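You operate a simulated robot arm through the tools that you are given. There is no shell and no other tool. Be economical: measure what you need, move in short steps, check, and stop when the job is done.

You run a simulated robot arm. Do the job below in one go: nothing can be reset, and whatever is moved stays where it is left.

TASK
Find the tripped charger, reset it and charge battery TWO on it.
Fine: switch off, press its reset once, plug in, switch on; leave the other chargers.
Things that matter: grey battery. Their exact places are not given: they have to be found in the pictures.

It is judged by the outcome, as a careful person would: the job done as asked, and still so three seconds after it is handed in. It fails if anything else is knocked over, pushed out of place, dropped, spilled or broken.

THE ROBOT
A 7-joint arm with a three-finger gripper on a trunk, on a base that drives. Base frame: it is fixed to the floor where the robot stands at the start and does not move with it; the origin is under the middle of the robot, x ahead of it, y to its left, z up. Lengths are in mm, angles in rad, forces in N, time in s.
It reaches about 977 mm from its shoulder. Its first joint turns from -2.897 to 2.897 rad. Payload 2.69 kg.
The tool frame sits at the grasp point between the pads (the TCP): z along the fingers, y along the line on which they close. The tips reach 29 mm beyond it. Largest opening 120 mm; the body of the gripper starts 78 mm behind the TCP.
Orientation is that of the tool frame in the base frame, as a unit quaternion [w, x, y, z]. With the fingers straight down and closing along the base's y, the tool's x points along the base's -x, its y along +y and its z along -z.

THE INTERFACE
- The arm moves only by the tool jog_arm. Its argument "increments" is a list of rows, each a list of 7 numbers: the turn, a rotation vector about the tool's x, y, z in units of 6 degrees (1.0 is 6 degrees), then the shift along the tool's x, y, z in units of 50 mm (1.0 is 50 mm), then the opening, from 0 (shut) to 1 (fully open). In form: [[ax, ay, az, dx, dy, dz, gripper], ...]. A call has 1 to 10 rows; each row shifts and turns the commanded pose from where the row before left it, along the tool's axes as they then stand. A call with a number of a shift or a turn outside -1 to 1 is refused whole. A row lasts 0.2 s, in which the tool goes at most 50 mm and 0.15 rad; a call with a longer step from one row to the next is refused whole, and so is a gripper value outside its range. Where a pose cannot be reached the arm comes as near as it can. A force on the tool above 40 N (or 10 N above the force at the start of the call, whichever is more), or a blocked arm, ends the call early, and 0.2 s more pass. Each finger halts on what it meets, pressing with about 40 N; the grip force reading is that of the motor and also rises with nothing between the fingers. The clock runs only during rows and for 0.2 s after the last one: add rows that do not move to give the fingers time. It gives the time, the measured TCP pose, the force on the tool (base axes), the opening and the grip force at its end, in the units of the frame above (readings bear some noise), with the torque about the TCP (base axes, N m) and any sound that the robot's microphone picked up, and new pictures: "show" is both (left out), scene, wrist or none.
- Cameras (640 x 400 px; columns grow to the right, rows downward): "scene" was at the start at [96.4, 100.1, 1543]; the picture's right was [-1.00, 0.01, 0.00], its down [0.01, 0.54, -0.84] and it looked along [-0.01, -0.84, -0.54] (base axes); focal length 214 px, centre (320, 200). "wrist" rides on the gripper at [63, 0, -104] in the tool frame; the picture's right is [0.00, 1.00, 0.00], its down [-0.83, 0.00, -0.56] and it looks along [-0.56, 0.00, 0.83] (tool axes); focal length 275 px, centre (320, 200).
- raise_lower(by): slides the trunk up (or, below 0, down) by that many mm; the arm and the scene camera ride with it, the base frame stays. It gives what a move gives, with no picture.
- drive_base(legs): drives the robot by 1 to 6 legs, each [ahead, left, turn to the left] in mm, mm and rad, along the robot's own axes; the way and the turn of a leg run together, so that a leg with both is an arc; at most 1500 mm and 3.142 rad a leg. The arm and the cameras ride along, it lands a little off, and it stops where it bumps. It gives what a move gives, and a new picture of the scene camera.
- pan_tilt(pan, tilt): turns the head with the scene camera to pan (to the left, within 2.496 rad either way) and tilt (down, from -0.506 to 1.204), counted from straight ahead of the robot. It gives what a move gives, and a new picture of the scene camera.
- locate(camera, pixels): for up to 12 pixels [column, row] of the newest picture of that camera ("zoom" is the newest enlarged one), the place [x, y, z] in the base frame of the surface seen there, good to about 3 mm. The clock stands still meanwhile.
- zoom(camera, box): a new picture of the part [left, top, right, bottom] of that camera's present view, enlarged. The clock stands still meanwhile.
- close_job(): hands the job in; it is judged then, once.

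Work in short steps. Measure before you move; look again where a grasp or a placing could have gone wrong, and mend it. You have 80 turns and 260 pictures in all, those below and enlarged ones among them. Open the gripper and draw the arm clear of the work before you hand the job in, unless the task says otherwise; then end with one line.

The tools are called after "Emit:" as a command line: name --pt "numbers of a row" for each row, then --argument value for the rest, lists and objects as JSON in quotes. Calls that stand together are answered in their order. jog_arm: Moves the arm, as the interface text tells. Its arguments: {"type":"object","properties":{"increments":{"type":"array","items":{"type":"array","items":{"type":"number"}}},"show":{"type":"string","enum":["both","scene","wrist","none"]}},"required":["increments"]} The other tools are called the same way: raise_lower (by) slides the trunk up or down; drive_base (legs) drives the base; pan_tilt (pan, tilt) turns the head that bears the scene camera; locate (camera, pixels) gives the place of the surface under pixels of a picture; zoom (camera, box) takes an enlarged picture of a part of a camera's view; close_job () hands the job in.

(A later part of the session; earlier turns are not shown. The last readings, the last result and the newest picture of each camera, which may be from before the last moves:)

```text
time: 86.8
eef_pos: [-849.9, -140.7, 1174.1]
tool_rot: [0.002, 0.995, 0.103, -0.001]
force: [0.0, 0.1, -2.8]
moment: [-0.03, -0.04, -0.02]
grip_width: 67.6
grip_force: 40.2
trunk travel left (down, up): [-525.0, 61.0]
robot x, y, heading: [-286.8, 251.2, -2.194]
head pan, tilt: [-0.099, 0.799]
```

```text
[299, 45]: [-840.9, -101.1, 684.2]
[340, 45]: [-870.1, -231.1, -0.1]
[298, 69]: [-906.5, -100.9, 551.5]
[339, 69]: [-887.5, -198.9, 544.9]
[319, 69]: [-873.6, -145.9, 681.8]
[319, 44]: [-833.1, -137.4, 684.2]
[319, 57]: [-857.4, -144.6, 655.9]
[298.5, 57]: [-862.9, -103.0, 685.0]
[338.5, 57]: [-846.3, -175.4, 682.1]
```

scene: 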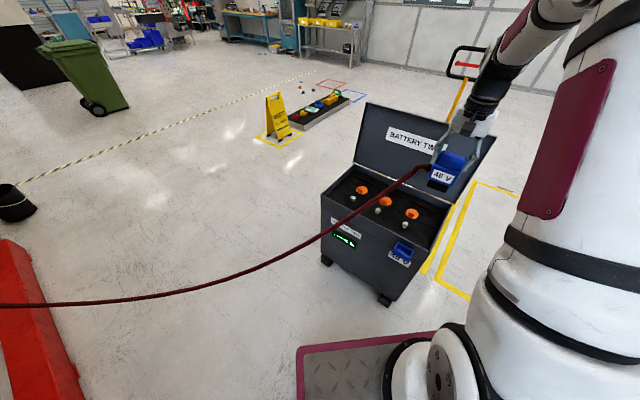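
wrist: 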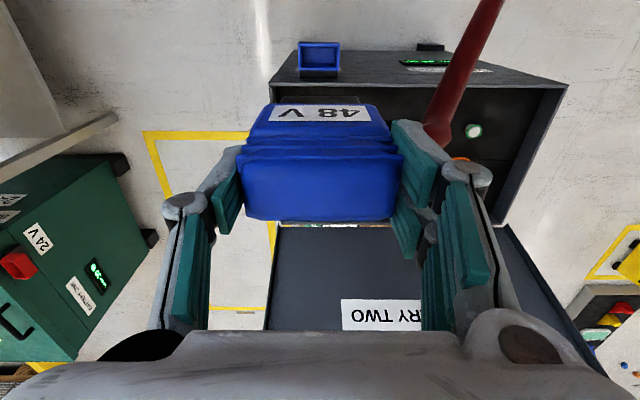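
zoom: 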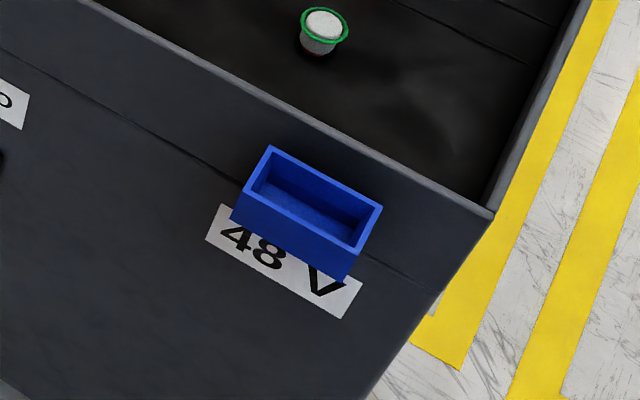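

Socket centre ≈ (−854.5,−140.5), rim z 684.5. Shift −4.6 mm in x and lower the trunk 300 mm.

Emit:
jog_arm --pt "0 0 0 -0.09 -0.02 0 0.3" --show "none"

Emit:
raise_lower --by -300

Emit:
jog_arm --pt "0 0 0 0 0 0.3 0.3"

Emit:
zoom --camera "scene" --box '[360, 130, 500, 260]'

```text
time: 87.2
eef_pos: [-855.2, -140.1, 1174.1]
tool_rot: [0.003, 0.995, 0.103, 0.0]
force: [0.1, -0.3, -3.0]
moment: [0.02, 0.0, -0.02]
grip_width: 67.7
grip_force: 40.4
trunk travel left (down, up): [-525.0, 61.0]
robot x, y, heading: [-287.1, 246.4, -2.187]
head pan, tilt: [-0.099, 0.799]
```

```text
time: 90.2
eef_pos: [-856.0, -139.9, 873.0]
tool_rot: [0.002, 0.995, 0.104, 0.0]
force: [0.7, 0.2, -3.1]
moment: [-0.01, -0.01, -0.01]
grip_width: 67.4
grip_force: 40.4
trunk travel left (down, up): [-225.0, 361.0]
robot x, y, heading: [-286.2, 247.7, -2.187]
head pan, tilt: [-0.099, 0.799]
```

```text
time: 90.6
eef_pos: [-856.0, -138.6, 858.9]
tool_rot: [0.002, 0.995, 0.103, 0.0]
force: [0.4, 0.6, -1.7]
moment: [-0.01, -0.01, 0.0]
grip_width: 67.6
grip_force: 39.8
trunk travel left (down, up): [-225.0, 361.0]
robot x, y, heading: [-286.9, 252.2, -2.184]
head pan, tilt: [-0.099, 0.799]
```

scene: 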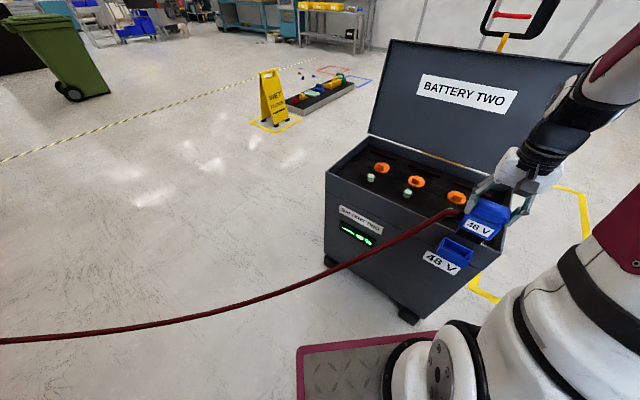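
wrist: 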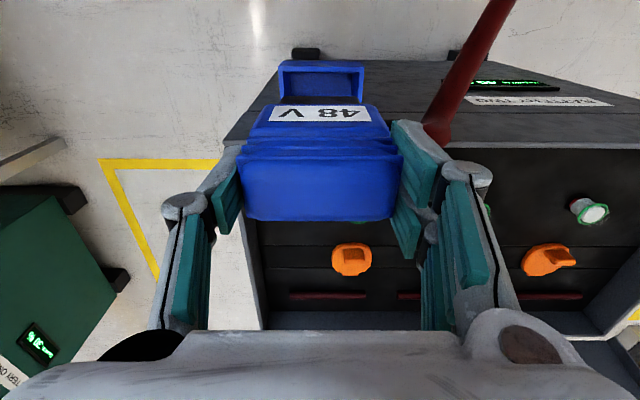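

```text
3.08 times, centred on (430, 195) of scene
```

zoom: 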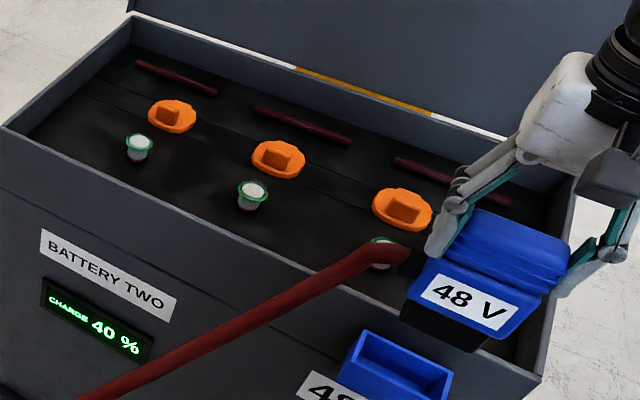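

Well aligned laterally. Descend 60 mm and recheck.

Emit:
jog_arm --pt "0 0 0 0 0 0.6 0.3" --pt "0 0 0 0 0 0.6 0.3"

Emit:
zoom --camera "scene" --box '[420, 180, 520, 280]'

Emit:
zoom --camera "wrist" --box '[240, 30, 400, 150]'

```text
time: 91.2
eef_pos: [-855.4, -139.3, 797.9]
tool_rot: [0.003, 0.995, 0.104, -0.001]
force: [-0.1, 0.5, -2.4]
moment: [-0.02, 0.01, 0.0]
grip_width: 67.6
grip_force: 39.9
trunk travel left (down, up): [-225.0, 361.0]
robot x, y, heading: [-286.5, 249.8, -2.188]
head pan, tilt: [-0.099, 0.799]
```

scene: 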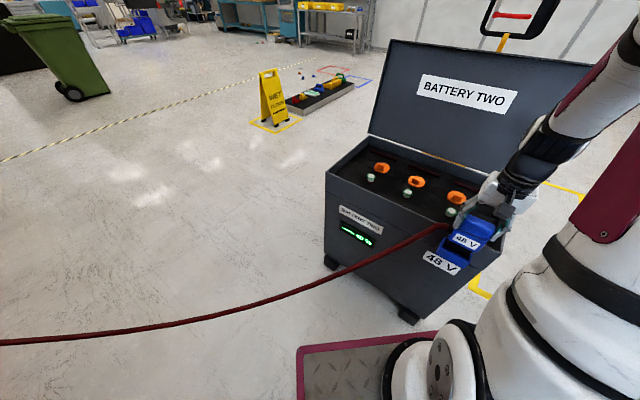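
wrist: 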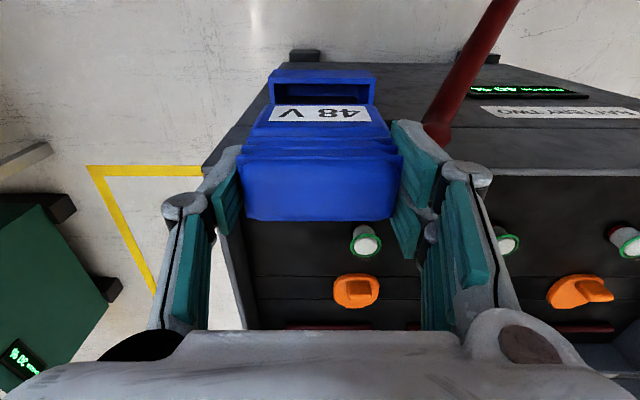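

```text
4.00 times, centred on (470, 230) of scene
```

zoom: 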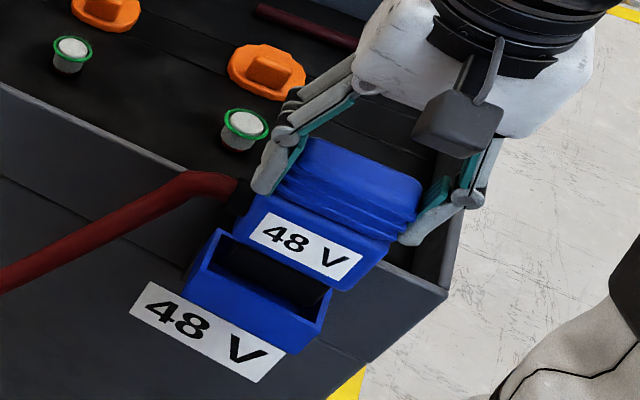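

```text
3.33 times, centred on (320, 90) of wrist
```

zoom: 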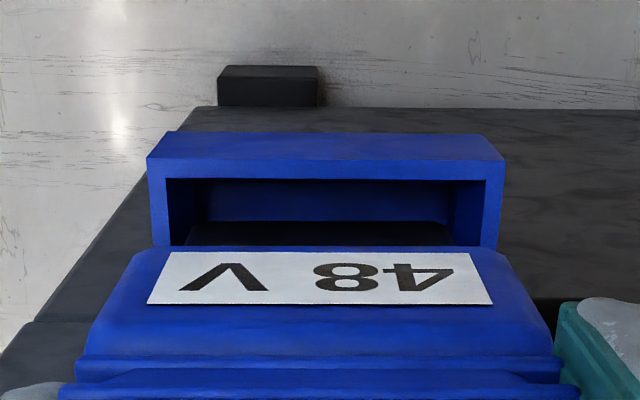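

Nose is centred over the socket cavity. Push down gently with small steps and watch force.

Emit:
jog_arm --pt "0 0 0 0 0 0.2 0.3" --pt "0 0 0 0 0 0.2 0.3" --pt "0 0 0 0 0 0.15 0.3" --pt "0 0 0 0 0 0.15 0.3"

Emit:
zoom --camera "scene" --box '[420, 180, 520, 280]'

```text
time: 92.2
eef_pos: [-857.3, -140.8, 765.7]
tool_rot: [0.003, 0.995, 0.103, -0.003]
force: [2.9, -3.3, 26.1]
moment: [-0.1, 0.0, 0.03]
grip_width: 67.4
grip_force: 39.6
trunk travel left (down, up): [-225.0, 361.0]
robot x, y, heading: [-284.2, 249.7, -2.184]
head pan, tilt: [-0.099, 0.799]
```

scene: 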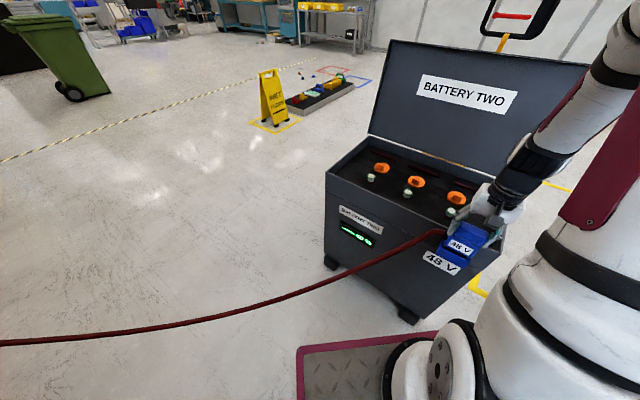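
wrist: 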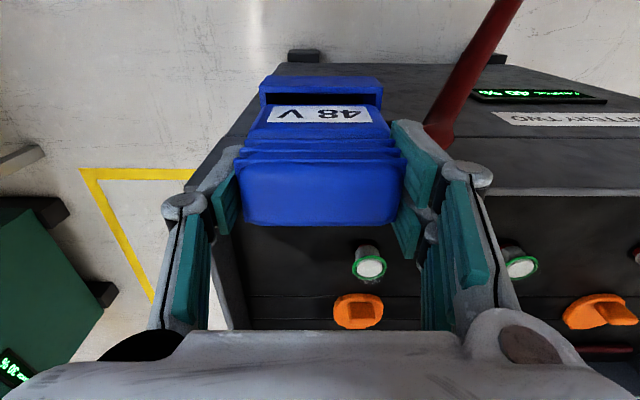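

```text
4.00 times, centred on (470, 230) of scene
```

zoom: 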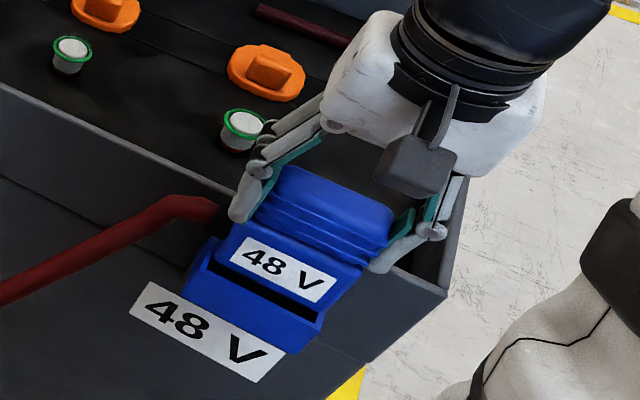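

Contact at 26 N at TCP z 766. Compare seat depth in an enlarged wrist view with the holder-seated one.

Emit:
zoom --camera "wrist" --box '[240, 30, 400, 150]'

Emit:
locate --camera "wrist" --pixels '[[320, 79], [320, 84], [320, 115], [320, 108], [290, 84], [350, 84], [320, 140], [320, 170]]'

```text
3.33 times, centred on (320, 90) of wrist
```

zoom: 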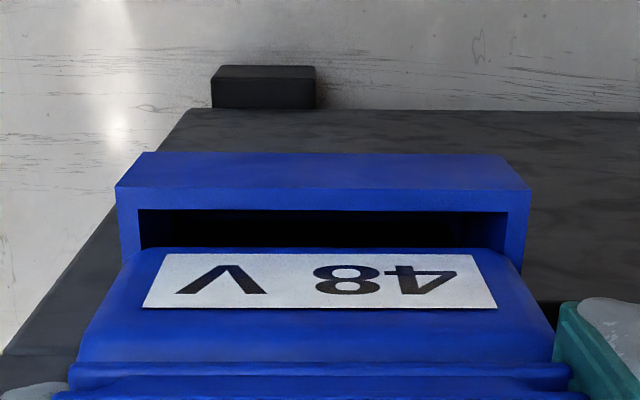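

```text
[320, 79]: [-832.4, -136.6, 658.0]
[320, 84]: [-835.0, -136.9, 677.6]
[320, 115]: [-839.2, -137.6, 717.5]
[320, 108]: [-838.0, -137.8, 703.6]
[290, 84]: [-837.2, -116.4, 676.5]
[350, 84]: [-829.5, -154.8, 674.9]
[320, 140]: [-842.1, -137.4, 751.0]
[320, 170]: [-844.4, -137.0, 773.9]
```

The body bottom is still ~10 mm above the rim, so it may not be fully home. Push a little more, in fine steps.

Emit:
jog_arm --pt "0 0 0 -0.03 0 0 0.3" --pt "0 0 0 0 0 0.06 0.3" --pt "0 0 0 0 0 0.06 0.3" --pt "0 0 0 0 0 0.06 0.3" --pt "0 0 0 0 0 0.06 0.3"

Emit:
zoom --camera "wrist" --box '[240, 30, 400, 150]'

Emit:
zoom --camera "scene" --box '[420, 180, 520, 280]'

```text
time: 92.7
eef_pos: [-857.9, -140.3, 765.6]
tool_rot: [0.002, 0.995, 0.103, -0.002]
force: [7.3, 2.5, 23.0]
moment: [0.89, -0.3, -0.2]
grip_width: 67.7
grip_force: 40.0
trunk travel left (down, up): [-225.0, 361.0]
robot x, y, heading: [-283.5, 245.0, -2.184]
head pan, tilt: [-0.099, 0.799]
stopped in row 2: the force on the tool passed its limit at 46 N (the readings are from after the stop); the commanded pose is now the measured one
```

scene: 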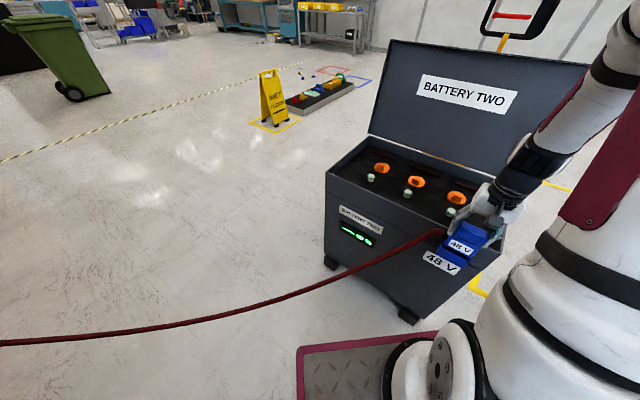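
wrist: 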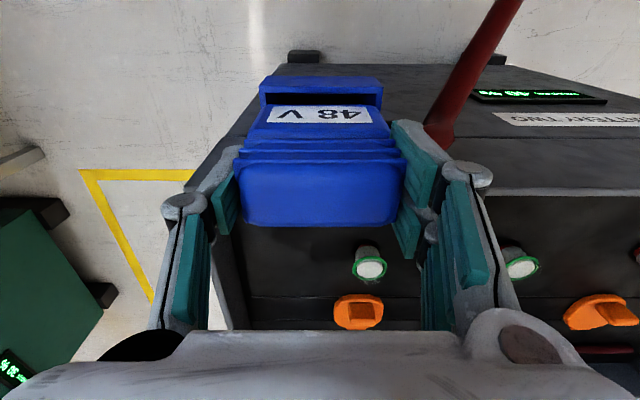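

```text
3.33 times, centred on (320, 90) of wrist
```

zoom: 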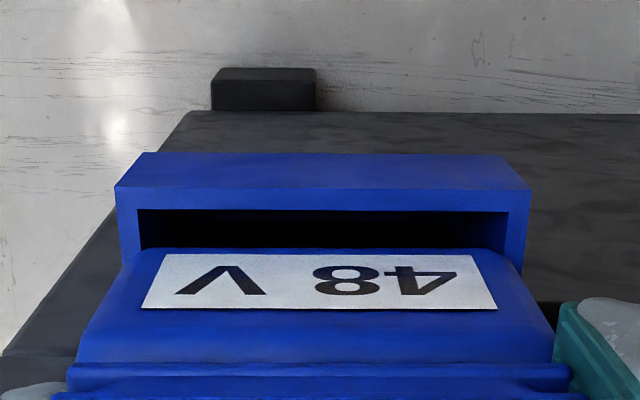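

```text
4.00 times, centred on (470, 230) of scene
```

zoom: 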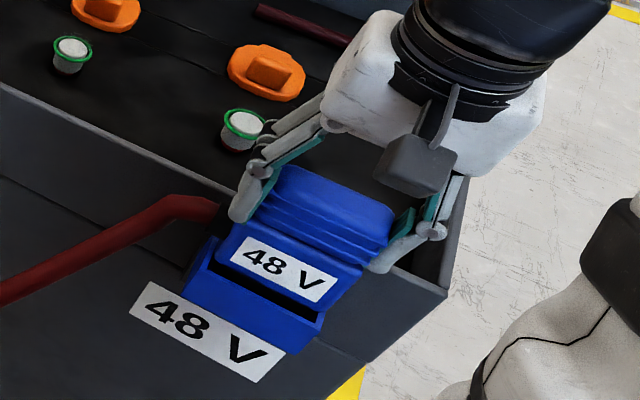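

It hits a hard stop, and the socket/plug view matches the way the plug sat in its holder (rim width 123 px vs 120), so it appears home. Open the fingers just clear and look.

Emit:
jog_arm --pt "0 0 0 0 0 0 0.6" --pt "0 0 0 0 0 0 0.75" --pt "0 0 0 0 0 0 0.8" --pt "0 0 0 0 0 -0.5 0.8" --pt "0 0 0 0 0 -0.8 0.8"

Emit:
zoom --camera "scene" --box '[420, 180, 520, 280]'

Emit:
zoom --camera "wrist" --box '[230, 30, 410, 180]'

```text
time: 93.9
eef_pos: [-857.4, -141.2, 829.5]
tool_rot: [0.002, 0.995, 0.104, -0.001]
force: [-1.1, -0.3, 0.4]
moment: [-0.01, 0.0, -0.01]
grip_width: 96.2
grip_force: 0.0
trunk travel left (down, up): [-225.0, 361.0]
robot x, y, heading: [-286.2, 245.6, -2.183]
head pan, tilt: [-0.099, 0.799]
```

scene: 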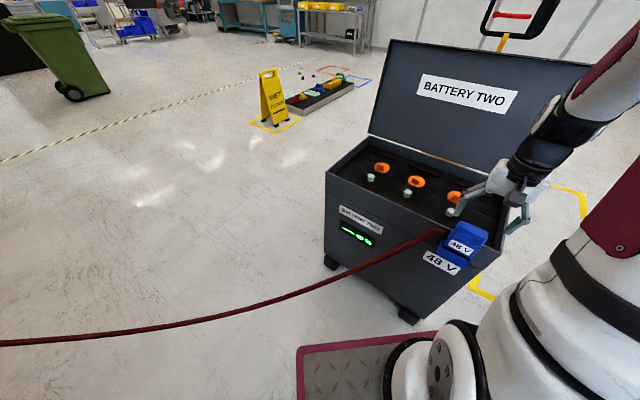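
wrist: 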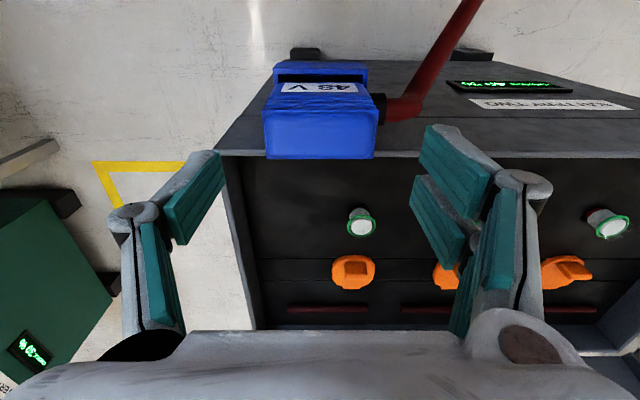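

```text
4.00 times, centred on (470, 230) of scene
```

zoom: 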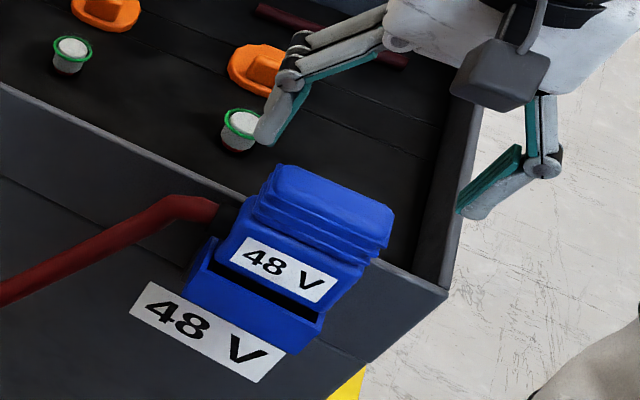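

```text
2.67 times, centred on (320, 105) of wrist
```

zoom: 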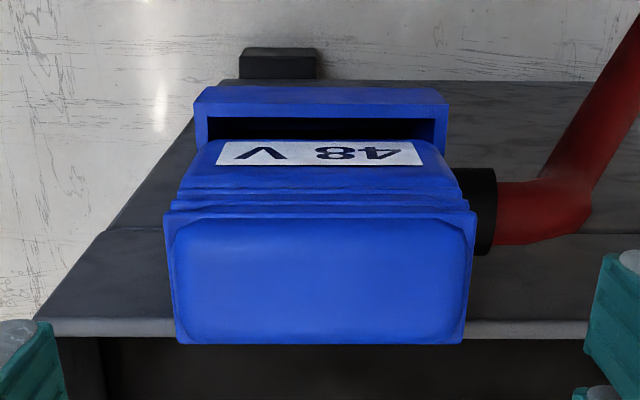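

Plug stands upright in the socket; the view matches the one over its holder. Measure the plug's top height and tilt.

Emit:
locate --camera "wrist" --pixels '[[320, 135], [275, 135], [365, 135], [320, 120], [320, 150], [320, 87], [320, 73], [290, 87], [348, 87]]'

Emit:
zoom --camera "scene" --box '[435, 215, 495, 275]'

```text
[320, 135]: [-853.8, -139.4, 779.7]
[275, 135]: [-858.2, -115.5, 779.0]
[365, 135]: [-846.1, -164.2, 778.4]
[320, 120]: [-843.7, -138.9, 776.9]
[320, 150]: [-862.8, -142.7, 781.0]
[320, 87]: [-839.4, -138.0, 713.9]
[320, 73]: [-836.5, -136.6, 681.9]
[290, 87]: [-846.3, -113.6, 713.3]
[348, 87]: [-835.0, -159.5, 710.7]
```

```text
6.67 times, centred on (465, 245) of scene
```

zoom: 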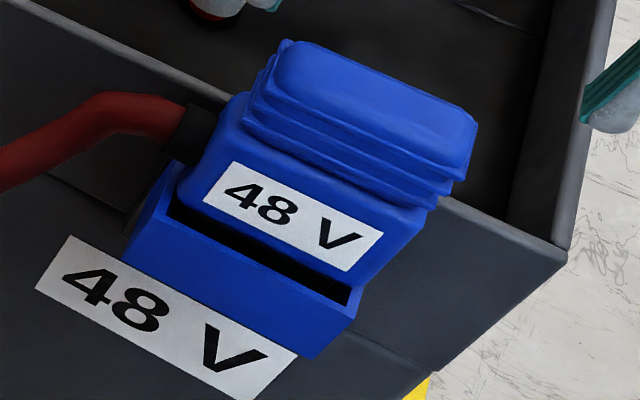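

Plug is level, top z≈779 (95 mm above rim). Raise the arm clear, and check the empty holder's rim height from here for comparison.

Emit:
jog_arm --pt "0 0 0 0 0 -0.9 0.8" --pt "0 0 0 0 0 -0.9 0.8" --pt "0 0 0 0 0 -0.9 0.8" --pt "0 0 0 0 0 -0.9 0.8" --show "none"

Emit:
pan_tilt --pan 1.1 --tilt 0.3

Emit:
zoom --camera "scene" --box '[260, 100, 400, 220]'

```text
time: 94.9
eef_pos: [-856.9, -139.9, 1008.5]
tool_rot: [0.003, 0.995, 0.104, -0.001]
force: [-0.1, 0.0, -1.2]
moment: [0.07, 0.03, -0.01]
grip_width: 96.2
grip_force: 0.2
trunk travel left (down, up): [-225.0, 361.0]
robot x, y, heading: [-286.9, 247.5, -2.19]
head pan, tilt: [-0.099, 0.799]
```

```text
time: 96.3
eef_pos: [-858.1, -139.7, 1009.0]
tool_rot: [0.003, 0.995, 0.104, -0.001]
force: [-0.2, -0.2, 0.4]
moment: [0.0, 0.01, 0.0]
grip_width: 96.0
grip_force: 0.1
trunk travel left (down, up): [-225.0, 361.0]
robot x, y, heading: [-282.5, 251.2, -2.186]
head pan, tilt: [1.1, 0.3]
```

scene: 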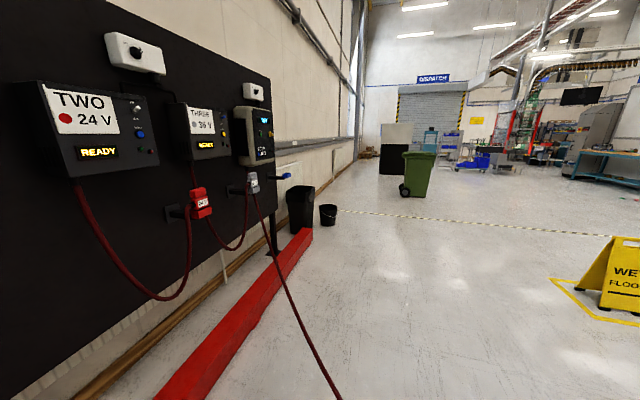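

```text
3.33 times, centred on (330, 160) of scene
```

zoom: 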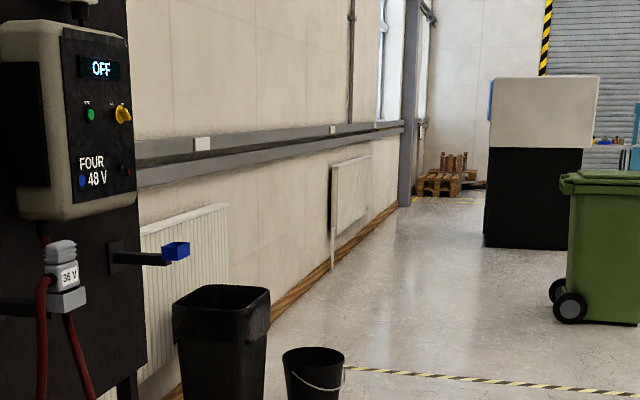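

Emit:
locate --camera "zoom" --pixels '[[168, 252], [178, 243], [186, 249], [165, 259], [62, 243], [68, 275], [70, 300], [52, 296]]'

Emit:
zoom --camera "scene" --box '[170, 150, 290, 230]'

```text
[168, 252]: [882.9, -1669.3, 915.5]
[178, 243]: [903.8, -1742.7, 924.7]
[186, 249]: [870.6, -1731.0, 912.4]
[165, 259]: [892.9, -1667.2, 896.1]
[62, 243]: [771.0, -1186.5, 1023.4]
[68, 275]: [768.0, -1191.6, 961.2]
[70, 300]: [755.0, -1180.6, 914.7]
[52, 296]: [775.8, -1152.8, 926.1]
```

```text
5.00 times, centred on (230, 190) of scene
```

zoom: 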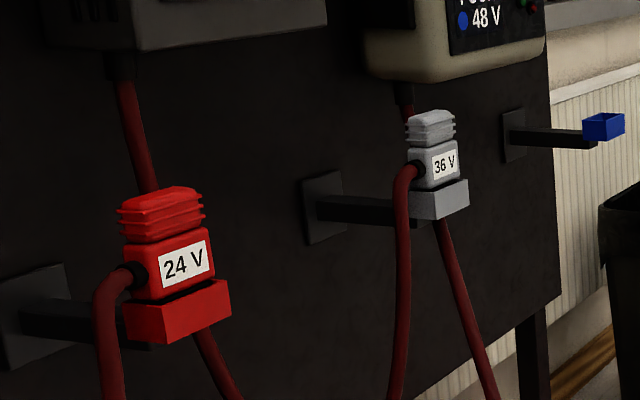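

The empty holder rim is z≈925 with plug tops at 1022 (97 mm), versus 95 mm here: the plug is fully seated. Now find how the cable lies, since the robot should not drive into it, and check the base's footprint.

Emit:
locate --camera "scene" --pixels '[[262, 218], [275, 262], [292, 305], [310, 343], [325, 372], [336, 393]]'

Emit:
pan_tilt --pan 0.7 --tilt 1.2

```text
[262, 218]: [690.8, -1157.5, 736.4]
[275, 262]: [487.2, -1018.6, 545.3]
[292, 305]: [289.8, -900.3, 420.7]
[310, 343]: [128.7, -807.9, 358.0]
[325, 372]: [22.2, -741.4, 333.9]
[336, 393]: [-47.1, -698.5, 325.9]
```

```text
time: 97.5
eef_pos: [-857.3, -140.3, 1007.5]
tool_rot: [0.002, 0.995, 0.104, -0.002]
force: [0.5, 0.6, -0.4]
moment: [0.01, 0.02, 0.01]
grip_width: 96.2
grip_force: 0.0
trunk travel left (down, up): [-225.0, 361.0]
robot x, y, heading: [-286.0, 249.0, -2.188]
head pan, tilt: [0.7, 1.201]
```

scene: 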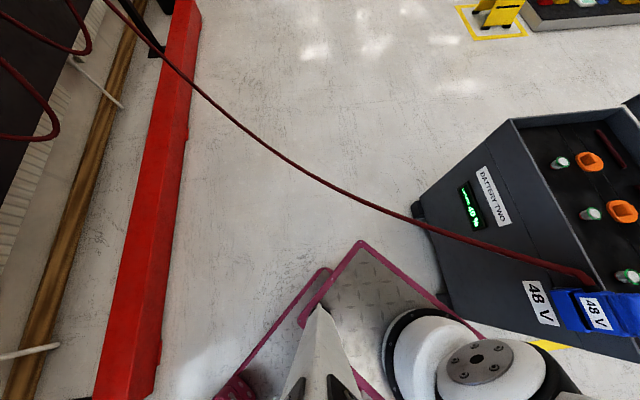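

Emit:
locate --camera "scene" --pixels '[[362, 243], [302, 320], [327, 272], [232, 390], [450, 310], [475, 335], [410, 330], [310, 330], [475, 360]]'

Emit:
pan_tilt --pan -0.8 --tilt 1.2

Emit:
pan_tilt --pan 2.3 --tilt 1.2

```text
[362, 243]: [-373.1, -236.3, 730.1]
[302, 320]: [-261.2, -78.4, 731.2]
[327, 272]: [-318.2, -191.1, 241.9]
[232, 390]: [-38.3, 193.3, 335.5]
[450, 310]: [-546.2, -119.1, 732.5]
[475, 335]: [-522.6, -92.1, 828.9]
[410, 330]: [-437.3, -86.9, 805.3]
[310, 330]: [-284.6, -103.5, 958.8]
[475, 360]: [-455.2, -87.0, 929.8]
```

```text
time: 99.1
eef_pos: [-857.5, -140.6, 1007.4]
tool_rot: [0.003, 0.995, 0.104, -0.001]
force: [-0.1, -0.2, 0.4]
moment: [-0.03, -0.02, -0.03]
grip_width: 96.3
grip_force: 0.1
trunk travel left (down, up): [-225.0, 361.0]
robot x, y, heading: [-288.0, 246.0, -2.186]
head pan, tilt: [-0.799, 1.201]
```

scene: 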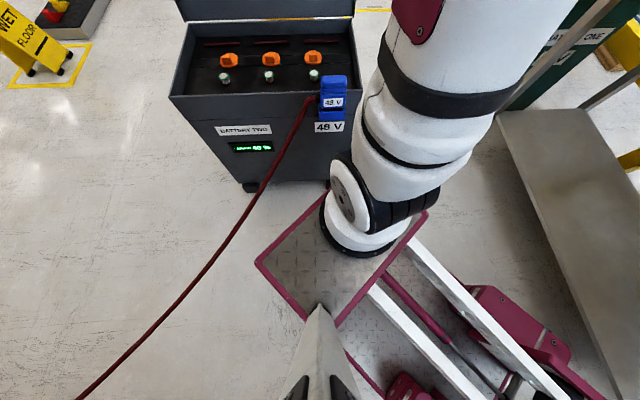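

```text
time: 101.8
eef_pos: [-857.6, -140.3, 1007.8]
tool_rot: [0.003, 0.995, 0.104, -0.001]
force: [0.5, 0.9, 0.1]
moment: [0.0, 0.01, -0.01]
grip_width: 96.0
grip_force: 0.1
trunk travel left (down, up): [-225.0, 361.0]
robot x, y, heading: [-287.0, 248.2, -2.186]
head pan, tilt: [2.3, 1.201]
```

scene: 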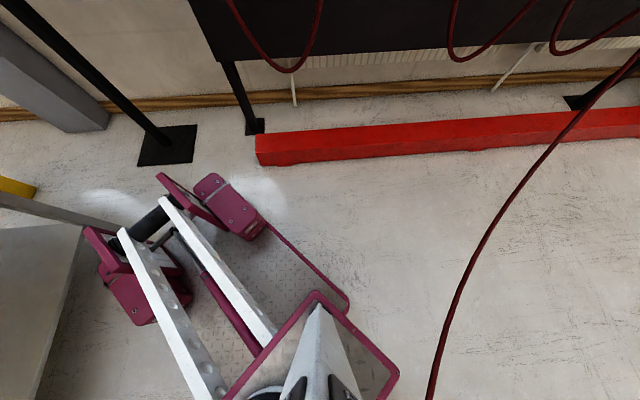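

The cable hangs between charger and battery (lowest z≈326), so I must not drive through it. A loop around the back of the battery may be free; raise the trunk and survey that side.

Emit:
raise_lower --by 300

Emit:
pan_tilt --pan -1.25 --tilt 0.6

Emit:
pan_tilt --pan -0.3 --tilt 0.5

```text
time: 104.8
eef_pos: [-857.5, -140.5, 1308.0]
tool_rot: [0.003, 0.995, 0.103, -0.001]
force: [-0.5, 0.1, 1.0]
moment: [0.01, 0.01, -0.01]
grip_width: 96.1
grip_force: 0.2
trunk travel left (down, up): [-525.0, 61.0]
robot x, y, heading: [-284.5, 249.0, -2.182]
head pan, tilt: [2.3, 1.201]
```

```text
time: 107.7
eef_pos: [-857.1, -138.7, 1309.0]
tool_rot: [0.003, 0.995, 0.104, -0.002]
force: [0.1, 0.3, 0.6]
moment: [-0.03, 0.0, 0.01]
grip_width: 96.2
grip_force: 0.1
trunk travel left (down, up): [-525.0, 61.0]
robot x, y, heading: [-282.5, 245.6, -2.185]
head pan, tilt: [-1.25, 0.6]
```

scene: 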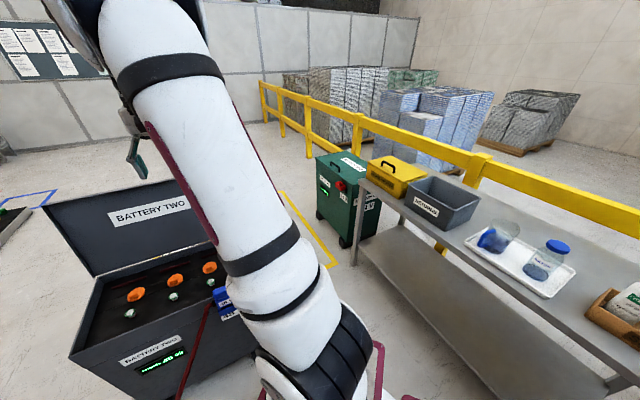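

```text
time: 109.0
eef_pos: [-857.4, -139.2, 1308.5]
tool_rot: [0.003, 0.995, 0.104, -0.001]
force: [0.3, -0.1, -0.3]
moment: [0.0, 0.01, 0.01]
grip_width: 96.1
grip_force: 0.2
trunk travel left (down, up): [-525.0, 61.0]
robot x, y, heading: [-285.8, 248.8, -2.186]
head pan, tilt: [-0.3, 0.499]
```

scene: 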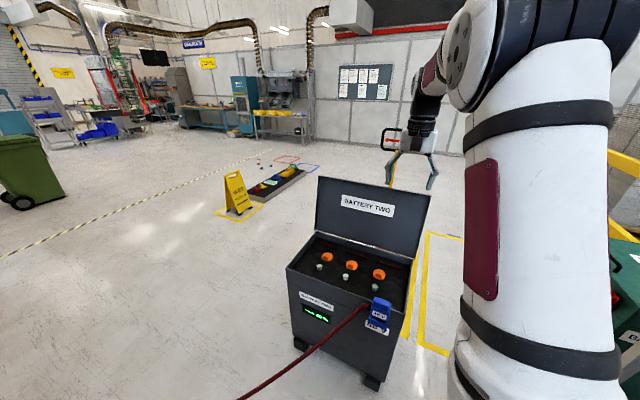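

Emit:
locate --camera "scene" --pixels '[[450, 354], [420, 343], [426, 234], [461, 238], [404, 335], [372, 385], [395, 178], [305, 172], [238, 212], [280, 190], [450, 180]]'

Emit:
pan_tilt --pan -1.25 --tilt 0.6

Emit:
locate --camera "scene" --pixels '[[345, 245], [320, 218], [354, 263], [362, 187], [335, 262], [300, 205], [305, 157], [265, 118], [280, 135], [600, 378]]'

```text
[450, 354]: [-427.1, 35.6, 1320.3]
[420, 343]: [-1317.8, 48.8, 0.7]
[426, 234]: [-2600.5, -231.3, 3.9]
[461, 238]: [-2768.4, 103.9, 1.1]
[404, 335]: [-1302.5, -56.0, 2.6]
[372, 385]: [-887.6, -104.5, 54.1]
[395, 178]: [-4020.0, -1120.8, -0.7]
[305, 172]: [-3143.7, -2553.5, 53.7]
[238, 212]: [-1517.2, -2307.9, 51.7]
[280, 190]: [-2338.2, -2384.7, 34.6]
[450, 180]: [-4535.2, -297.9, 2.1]
```

```text
time: 110.2
eef_pos: [-857.9, -139.0, 1309.0]
tool_rot: [0.003, 0.995, 0.103, -0.002]
force: [-0.4, 0.0, -0.4]
moment: [0.02, -0.03, -0.05]
grip_width: 95.8
grip_force: 0.1
trunk travel left (down, up): [-525.0, 61.0]
robot x, y, heading: [-285.5, 246.5, -2.188]
head pan, tilt: [-1.25, 0.6]
```

scene: 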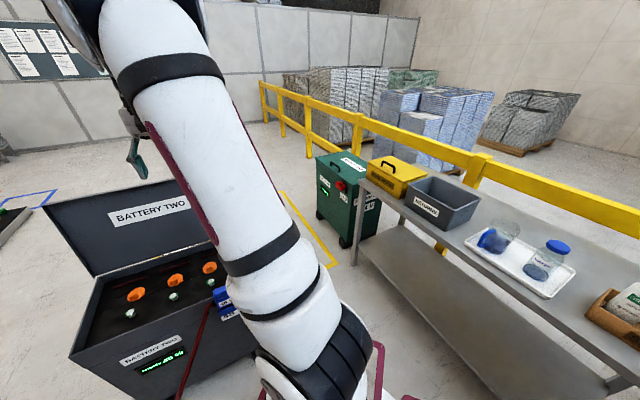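

```text
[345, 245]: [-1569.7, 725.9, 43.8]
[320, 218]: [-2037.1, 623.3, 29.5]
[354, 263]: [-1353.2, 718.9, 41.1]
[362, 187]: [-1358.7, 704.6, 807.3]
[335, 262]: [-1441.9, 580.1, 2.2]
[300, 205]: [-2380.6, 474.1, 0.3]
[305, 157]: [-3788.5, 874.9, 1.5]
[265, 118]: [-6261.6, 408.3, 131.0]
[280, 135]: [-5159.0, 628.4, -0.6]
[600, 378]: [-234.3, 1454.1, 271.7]
```

The corridor between battery TWO (y<−90) and the green battery/bench (y>620) is ~700 mm, robot ~470 wide; floor tape only. I turn to face −x and drive along y≈260, first partway.

Emit:
drive_base --legs '[[0, 0, -0.956], [300, 0, 0]]'

Emit:
pan_tilt --pan 0.35 --tilt 0.6

```text
time: 114.7
eef_pos: [-1234.6, 493.9, 1309.7]
tool_rot: [0.002, 0.93, -0.366, -0.003]
force: [0.2, -0.1, -0.2]
moment: [-0.02, -0.01, 0.02]
grip_width: 96.0
grip_force: 0.1
trunk travel left (down, up): [-525.0, 61.0]
robot x, y, heading: [-586.9, 251.0, 3.134]
head pan, tilt: [-1.25, 0.6]
```

scene: 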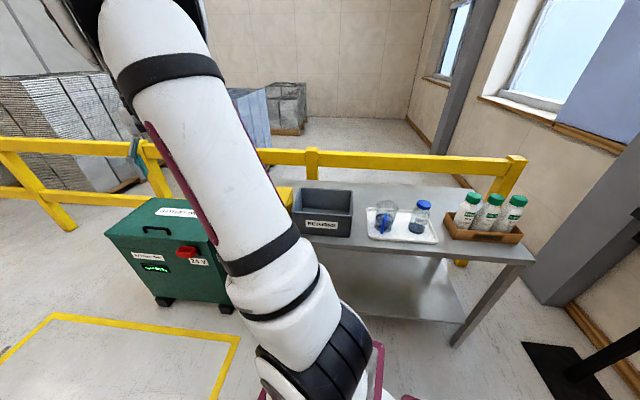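

```text
time: 116.4
eef_pos: [-1234.6, 493.3, 1309.5]
tool_rot: [0.002, 0.931, -0.366, -0.003]
force: [0.0, -1.0, 0.3]
moment: [0.02, 0.01, 0.01]
grip_width: 95.9
grip_force: 0.1
trunk travel left (down, up): [-525.0, 61.0]
robot x, y, heading: [-592.0, 248.1, 3.14]
head pan, tilt: [0.351, 0.6]
```

scene: 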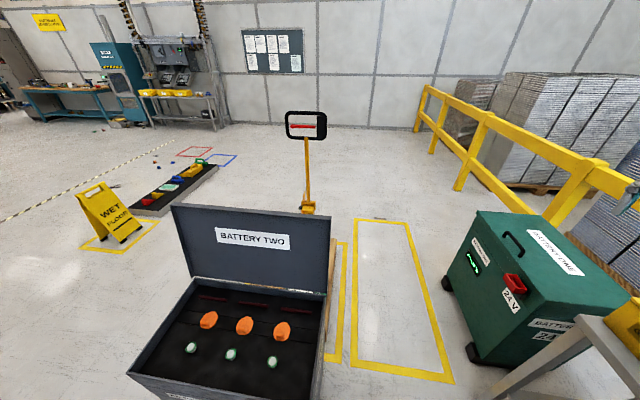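

Emit:
locate --camera "scene" --pixels '[[470, 358], [445, 285], [490, 396], [322, 365], [335, 245], [345, 300], [308, 205], [305, 130], [413, 128], [455, 190], [165, 212]]'

```text
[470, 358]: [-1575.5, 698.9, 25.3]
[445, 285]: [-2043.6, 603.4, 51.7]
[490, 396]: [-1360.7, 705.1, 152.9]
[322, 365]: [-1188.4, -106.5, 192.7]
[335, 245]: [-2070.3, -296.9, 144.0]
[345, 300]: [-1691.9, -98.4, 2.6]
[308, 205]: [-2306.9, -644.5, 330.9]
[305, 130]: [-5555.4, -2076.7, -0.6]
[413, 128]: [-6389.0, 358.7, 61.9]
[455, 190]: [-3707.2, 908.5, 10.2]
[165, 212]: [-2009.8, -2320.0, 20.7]
```

Path clear. Drive ahead 2700 mm in two legs.

Emit:
drive_base --legs '[[1300, 0, 0], [1400, 0, 0]]'

Emit:
pan_tilt --pan 1.9 --tilt 0.6

```text
time: 129.4
eef_pos: [-3911.7, 481.3, 1309.1]
tool_rot: [0.002, 0.933, -0.361, -0.003]
force: [0.2, 0.0, -0.7]
moment: [-0.01, 0.01, -0.01]
grip_width: 96.0
grip_force: 0.1
trunk travel left (down, up): [-525.0, 61.0]
robot x, y, heading: [-3259.1, 244.4, -3.134]
head pan, tilt: [0.351, 0.6]
```

scene: 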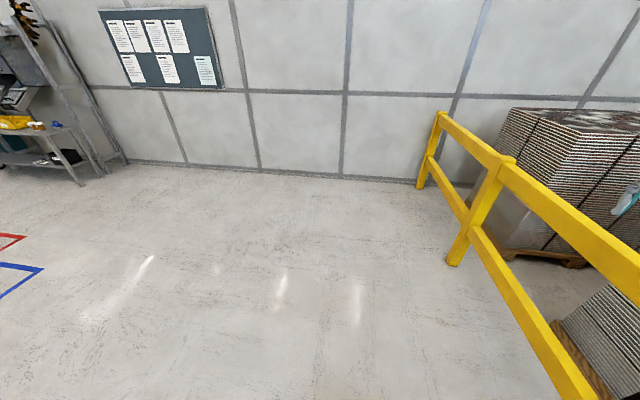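

```text
time: 131.0
eef_pos: [-3910.9, 480.7, 1309.6]
tool_rot: [0.001, 0.932, -0.362, -0.002]
force: [-0.2, 0.8, 0.1]
moment: [-0.01, 0.0, 0.0]
grip_width: 96.2
grip_force: 0.0
trunk travel left (down, up): [-525.0, 61.0]
robot x, y, heading: [-3259.1, 244.1, -3.135]
head pan, tilt: [1.901, 0.6]
```

scene: 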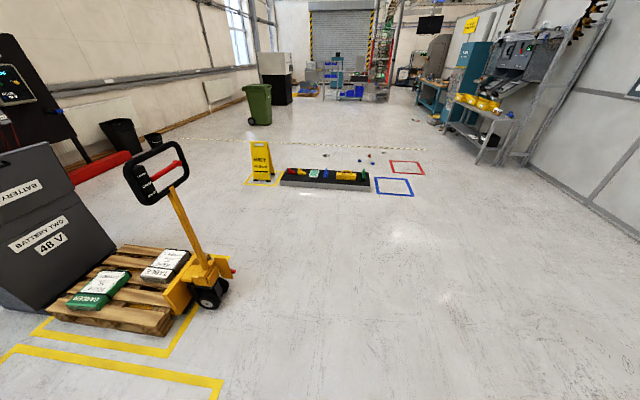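

Emit:
locate --camera "scene" --pixels '[[208, 300], [233, 268], [185, 165], [248, 182], [282, 185], [370, 192], [110, 165], [20, 310], [85, 165]]'

Emit:
drive_base --legs '[[0, 1400, 0]]'

Emit:
pan_tilt --pan 2.4 --tilt 0.5

```text
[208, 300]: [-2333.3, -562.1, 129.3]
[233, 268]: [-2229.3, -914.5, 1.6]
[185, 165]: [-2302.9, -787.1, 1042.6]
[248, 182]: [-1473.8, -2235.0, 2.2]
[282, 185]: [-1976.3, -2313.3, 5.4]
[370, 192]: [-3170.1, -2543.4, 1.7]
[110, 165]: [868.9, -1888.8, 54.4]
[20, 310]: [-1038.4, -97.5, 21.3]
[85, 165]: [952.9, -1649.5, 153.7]
```

```text
time: 137.9
eef_pos: [-3902.3, -909.5, 1308.4]
tool_rot: [0.002, 0.931, -0.364, -0.002]
force: [0.3, 0.1, 0.0]
moment: [-0.02, 0.02, 0.02]
grip_width: 96.1
grip_force: 0.0
trunk travel left (down, up): [-525.0, 61.0]
robot x, y, heading: [-3257.9, -1148.0, -3.135]
head pan, tilt: [1.901, 0.6]
```

scene: 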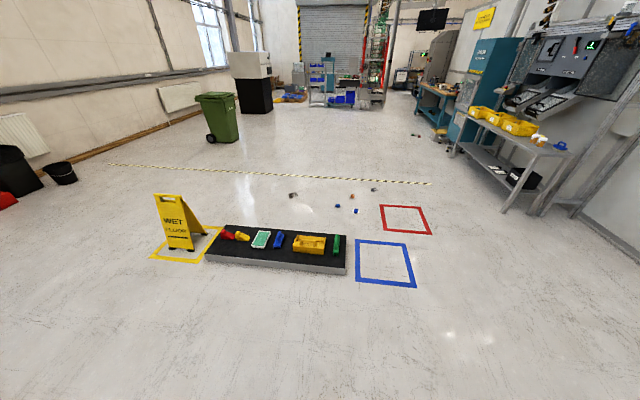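

```text
time: 138.9
eef_pos: [-3902.7, -909.9, 1309.1]
tool_rot: [0.001, 0.931, -0.364, -0.002]
force: [-1.0, -0.1, -0.3]
moment: [0.0, 0.0, -0.02]
grip_width: 95.9
grip_force: 0.1
trunk travel left (down, up): [-525.0, 61.0]
robot x, y, heading: [-3254.7, -1153.0, -3.141]
head pan, tilt: [2.4, 0.499]
```

scene: 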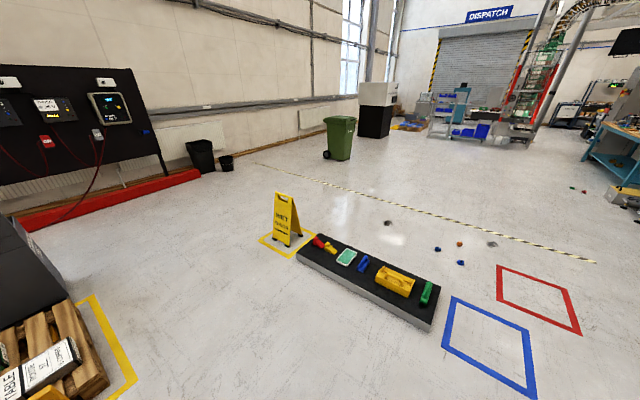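

Lane south of the jack and north of the sign/tray is ~1.3 m wide around y≈−1550. Shift there, turn to face +x, then drive east.

Emit:
drive_base --legs '[[0, 400, 0], [0, 0, -3.13], [1400, 0, 0]]'

Emit:
pan_tilt --pan 0.0 --tilt 0.5

```text
time: 155.3
eef_pos: [-1220.1, -1830.2, 1307.8]
tool_rot: [0.002, 0.374, 0.928, 0.002]
force: [-0.9, 0.1, 0.0]
moment: [0.05, 0.0, 0.02]
grip_width: 96.0
grip_force: 0.1
trunk travel left (down, up): [-525.0, 61.0]
robot x, y, heading: [-1862.9, -1571.8, -0.022]
head pan, tilt: [2.4, 0.499]
```

scene: 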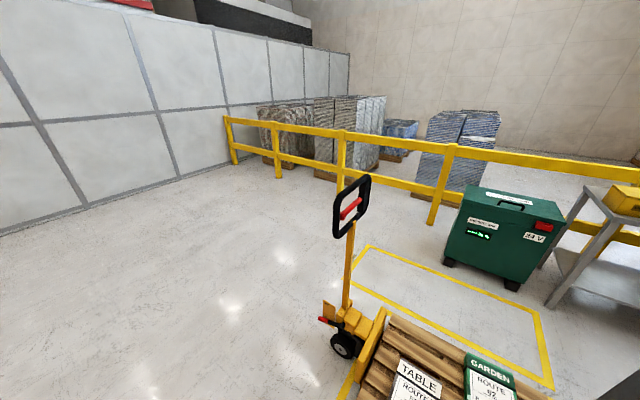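

```text
time: 157.5
eef_pos: [-1219.9, -1829.6, 1308.7]
tool_rot: [0.003, 0.373, 0.928, 0.001]
force: [-0.2, 0.1, -0.8]
moment: [-0.01, -0.01, 0.01]
grip_width: 95.9
grip_force: 0.0
trunk travel left (down, up): [-525.0, 61.0]
robot x, y, heading: [-1860.7, -1573.0, -0.019]
head pan, tilt: [0.0, 0.499]
```

scene: 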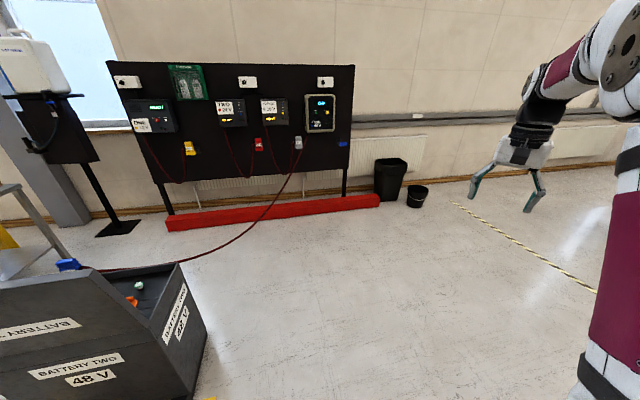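

Way ahead is clear. Drive to about (−60,−1590) with heading ≈0.15.

Emit:
drive_base --legs '[[1400, 0, 0], [390, 0, 0.17]]'

Emit:
pan_tilt --pan 0.15 --tilt 0.5

Emit:
jog_arm --pt "0 0 -1 0 0 0 1" --pt "0 0 -1 0 0 0 1" --pt "0 0 -1 0 0 0 1" --pt "0 0 -1 0 0 0 1" --pt "0 0 -1 0 0 0 1" --pt "0 0 -1 0 0 0 1" --pt "0 0 -1 0 0 0 1" --pt "0 0 -0.5 0 0 0 1" --show "scene"

```text
time: 166.5
eef_pos: [604.9, -1711.8, 1308.8]
tool_rot: [0.003, 0.292, 0.956, 0.002]
force: [0.0, -0.2, -0.6]
moment: [0.01, -0.02, -0.01]
grip_width: 96.2
grip_force: 0.0
trunk travel left (down, up): [-525.0, 61.0]
robot x, y, heading: [-71.1, -1570.7, 0.154]
head pan, tilt: [0.0, 0.499]
```

scene: 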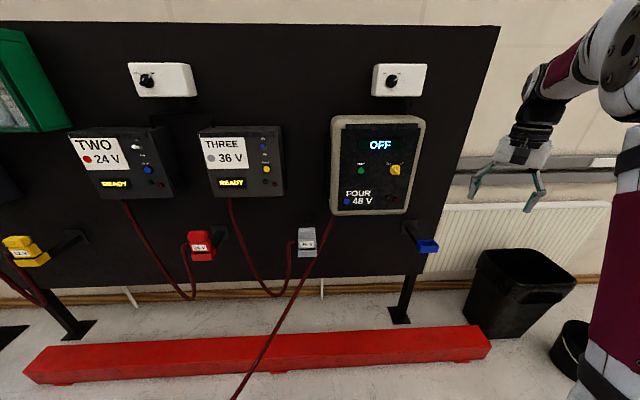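

```text
time: 167.2
eef_pos: [605.8, -1713.1, 1309.0]
tool_rot: [0.002, 0.291, 0.957, 0.002]
force: [0.0, 0.1, 0.6]
moment: [0.01, 0.0, -0.03]
grip_width: 96.4
grip_force: 0.1
trunk travel left (down, up): [-525.0, 61.0]
robot x, y, heading: [-74.2, -1571.2, 0.152]
head pan, tilt: [0.15, 0.499]
```

scene: 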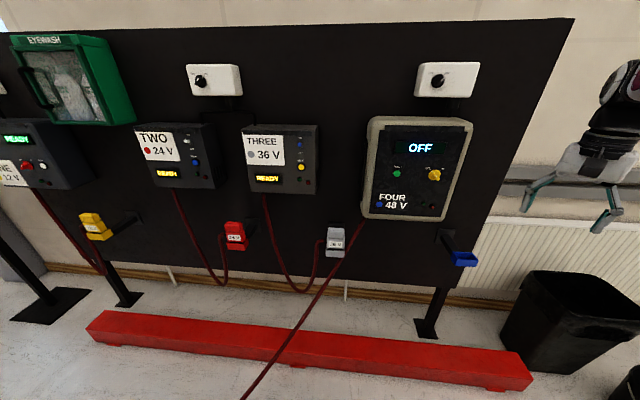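

```text
time: 169.0
eef_pos: [605.1, -1711.7, 1309.7]
tool_rot: [0.003, -0.097, 0.995, 0.002]
force: [-0.1, -0.5, -0.9]
moment: [0.0, 0.03, 0.0]
grip_width: 120.1
grip_force: 0.0
trunk travel left (down, up): [-525.0, 61.0]
robot x, y, heading: [-71.2, -1570.1, 0.157]
head pan, tilt: [0.15, 0.499]
```

scene: 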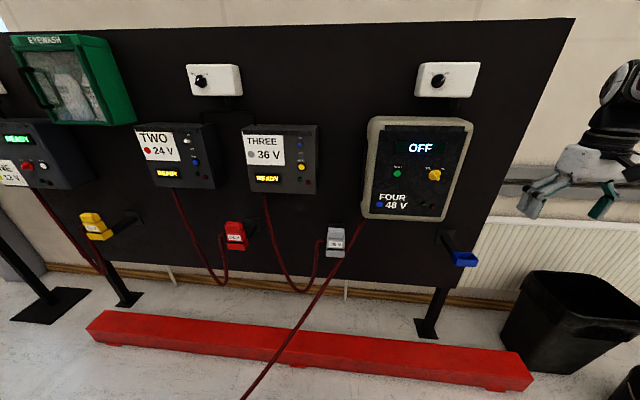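

Cable is well to the left of the base. Pitch the gripper to horizontal again.

Emit:
jog_arm --pt "0 -1 0 0 0 0 1" --pt "0 -1 0 0 0 0 1" --pt "0 -1 0 0 0 0 1" --pt "0 -1 0 0 0 0 1" --pt "0 -1 0 0 0 0 1" --pt "0 -1 0 0 0 0 1" --pt "0 -1 0 0 0 0 1" --pt "0 -1 0 0 0 0 1" --show "none"

Emit:
jog_arm --pt "0 -1 0 0 0 0 1" --pt "0 -1 0 0 0 0 1" --pt "0 -1 0 0 0 0 1" --pt "0 -1 0 0 0 0 1" --pt "0 -1 0 0 0 0 1" --pt "0 -1 0 0 0 0 1" --pt "0.2 -1 0 0 0 0 1" --show "none"

Emit:
jog_arm --pt "0 0 0 0.3 0.6 0.3 1" --pt "0 0 0 0.3 0.6 0.3 1" --pt "0 0 0 0.3 0.6 0.3 1" --pt "0 0 0 0 0.6 0.3 1" --pt "0 0 0 0 0.6 0.3 1" --pt "0 0 0 0 0.6 0.4 1"

```text
time: 170.8
eef_pos: [605.3, -1713.6, 1309.8]
tool_rot: [0.407, -0.087, 0.908, 0.04]
force: [-0.5, 0.3, 0.0]
moment: [-0.02, -0.01, 0.02]
grip_width: 120.0
grip_force: 0.1
trunk travel left (down, up): [-525.0, 61.0]
robot x, y, heading: [-76.3, -1570.4, 0.157]
head pan, tilt: [0.15, 0.499]
```

```text
time: 172.4
eef_pos: [605.8, -1713.2, 1308.8]
tool_rot: [0.707, -0.06, 0.702, 0.061]
force: [0.3, -0.5, 0.4]
moment: [-0.01, -0.01, 0.02]
grip_width: 119.9
grip_force: 0.1
trunk travel left (down, up): [-525.0, 61.0]
robot x, y, heading: [-72.2, -1570.1, 0.158]
head pan, tilt: [0.15, 0.499]
```

```text
time: 173.8
eef_pos: [659.2, -1540.3, 1264.1]
tool_rot: [0.707, -0.061, 0.702, 0.061]
force: [0.3, 0.5, -0.1]
moment: [-0.01, -0.01, -0.03]
grip_width: 120.4
grip_force: 0.0
out of reach, approached as far as the arm can: row 6
trunk travel left (down, up): [-525.0, 61.0]
robot x, y, heading: [-70.6, -1571.2, 0.159]
head pan, tilt: [0.15, 0.499]
```

scene: 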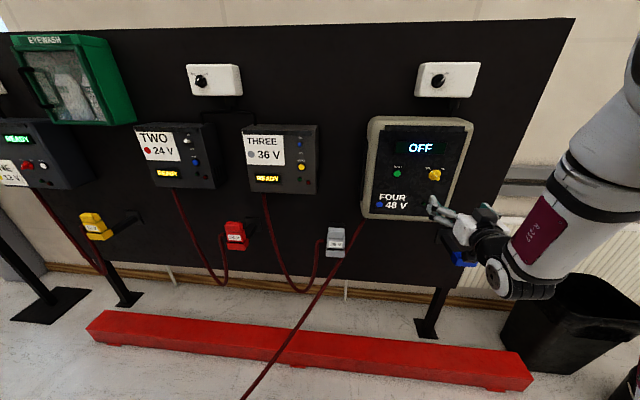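
wrist: 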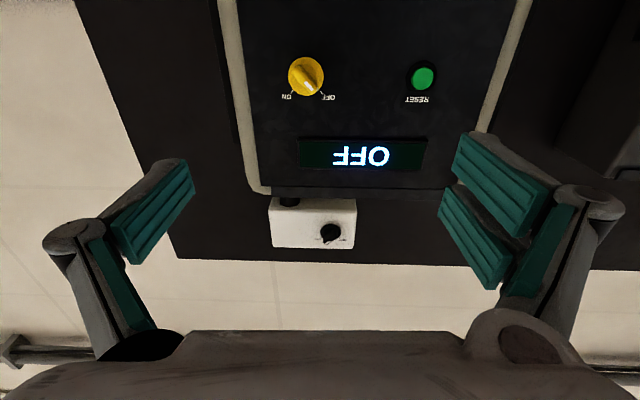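

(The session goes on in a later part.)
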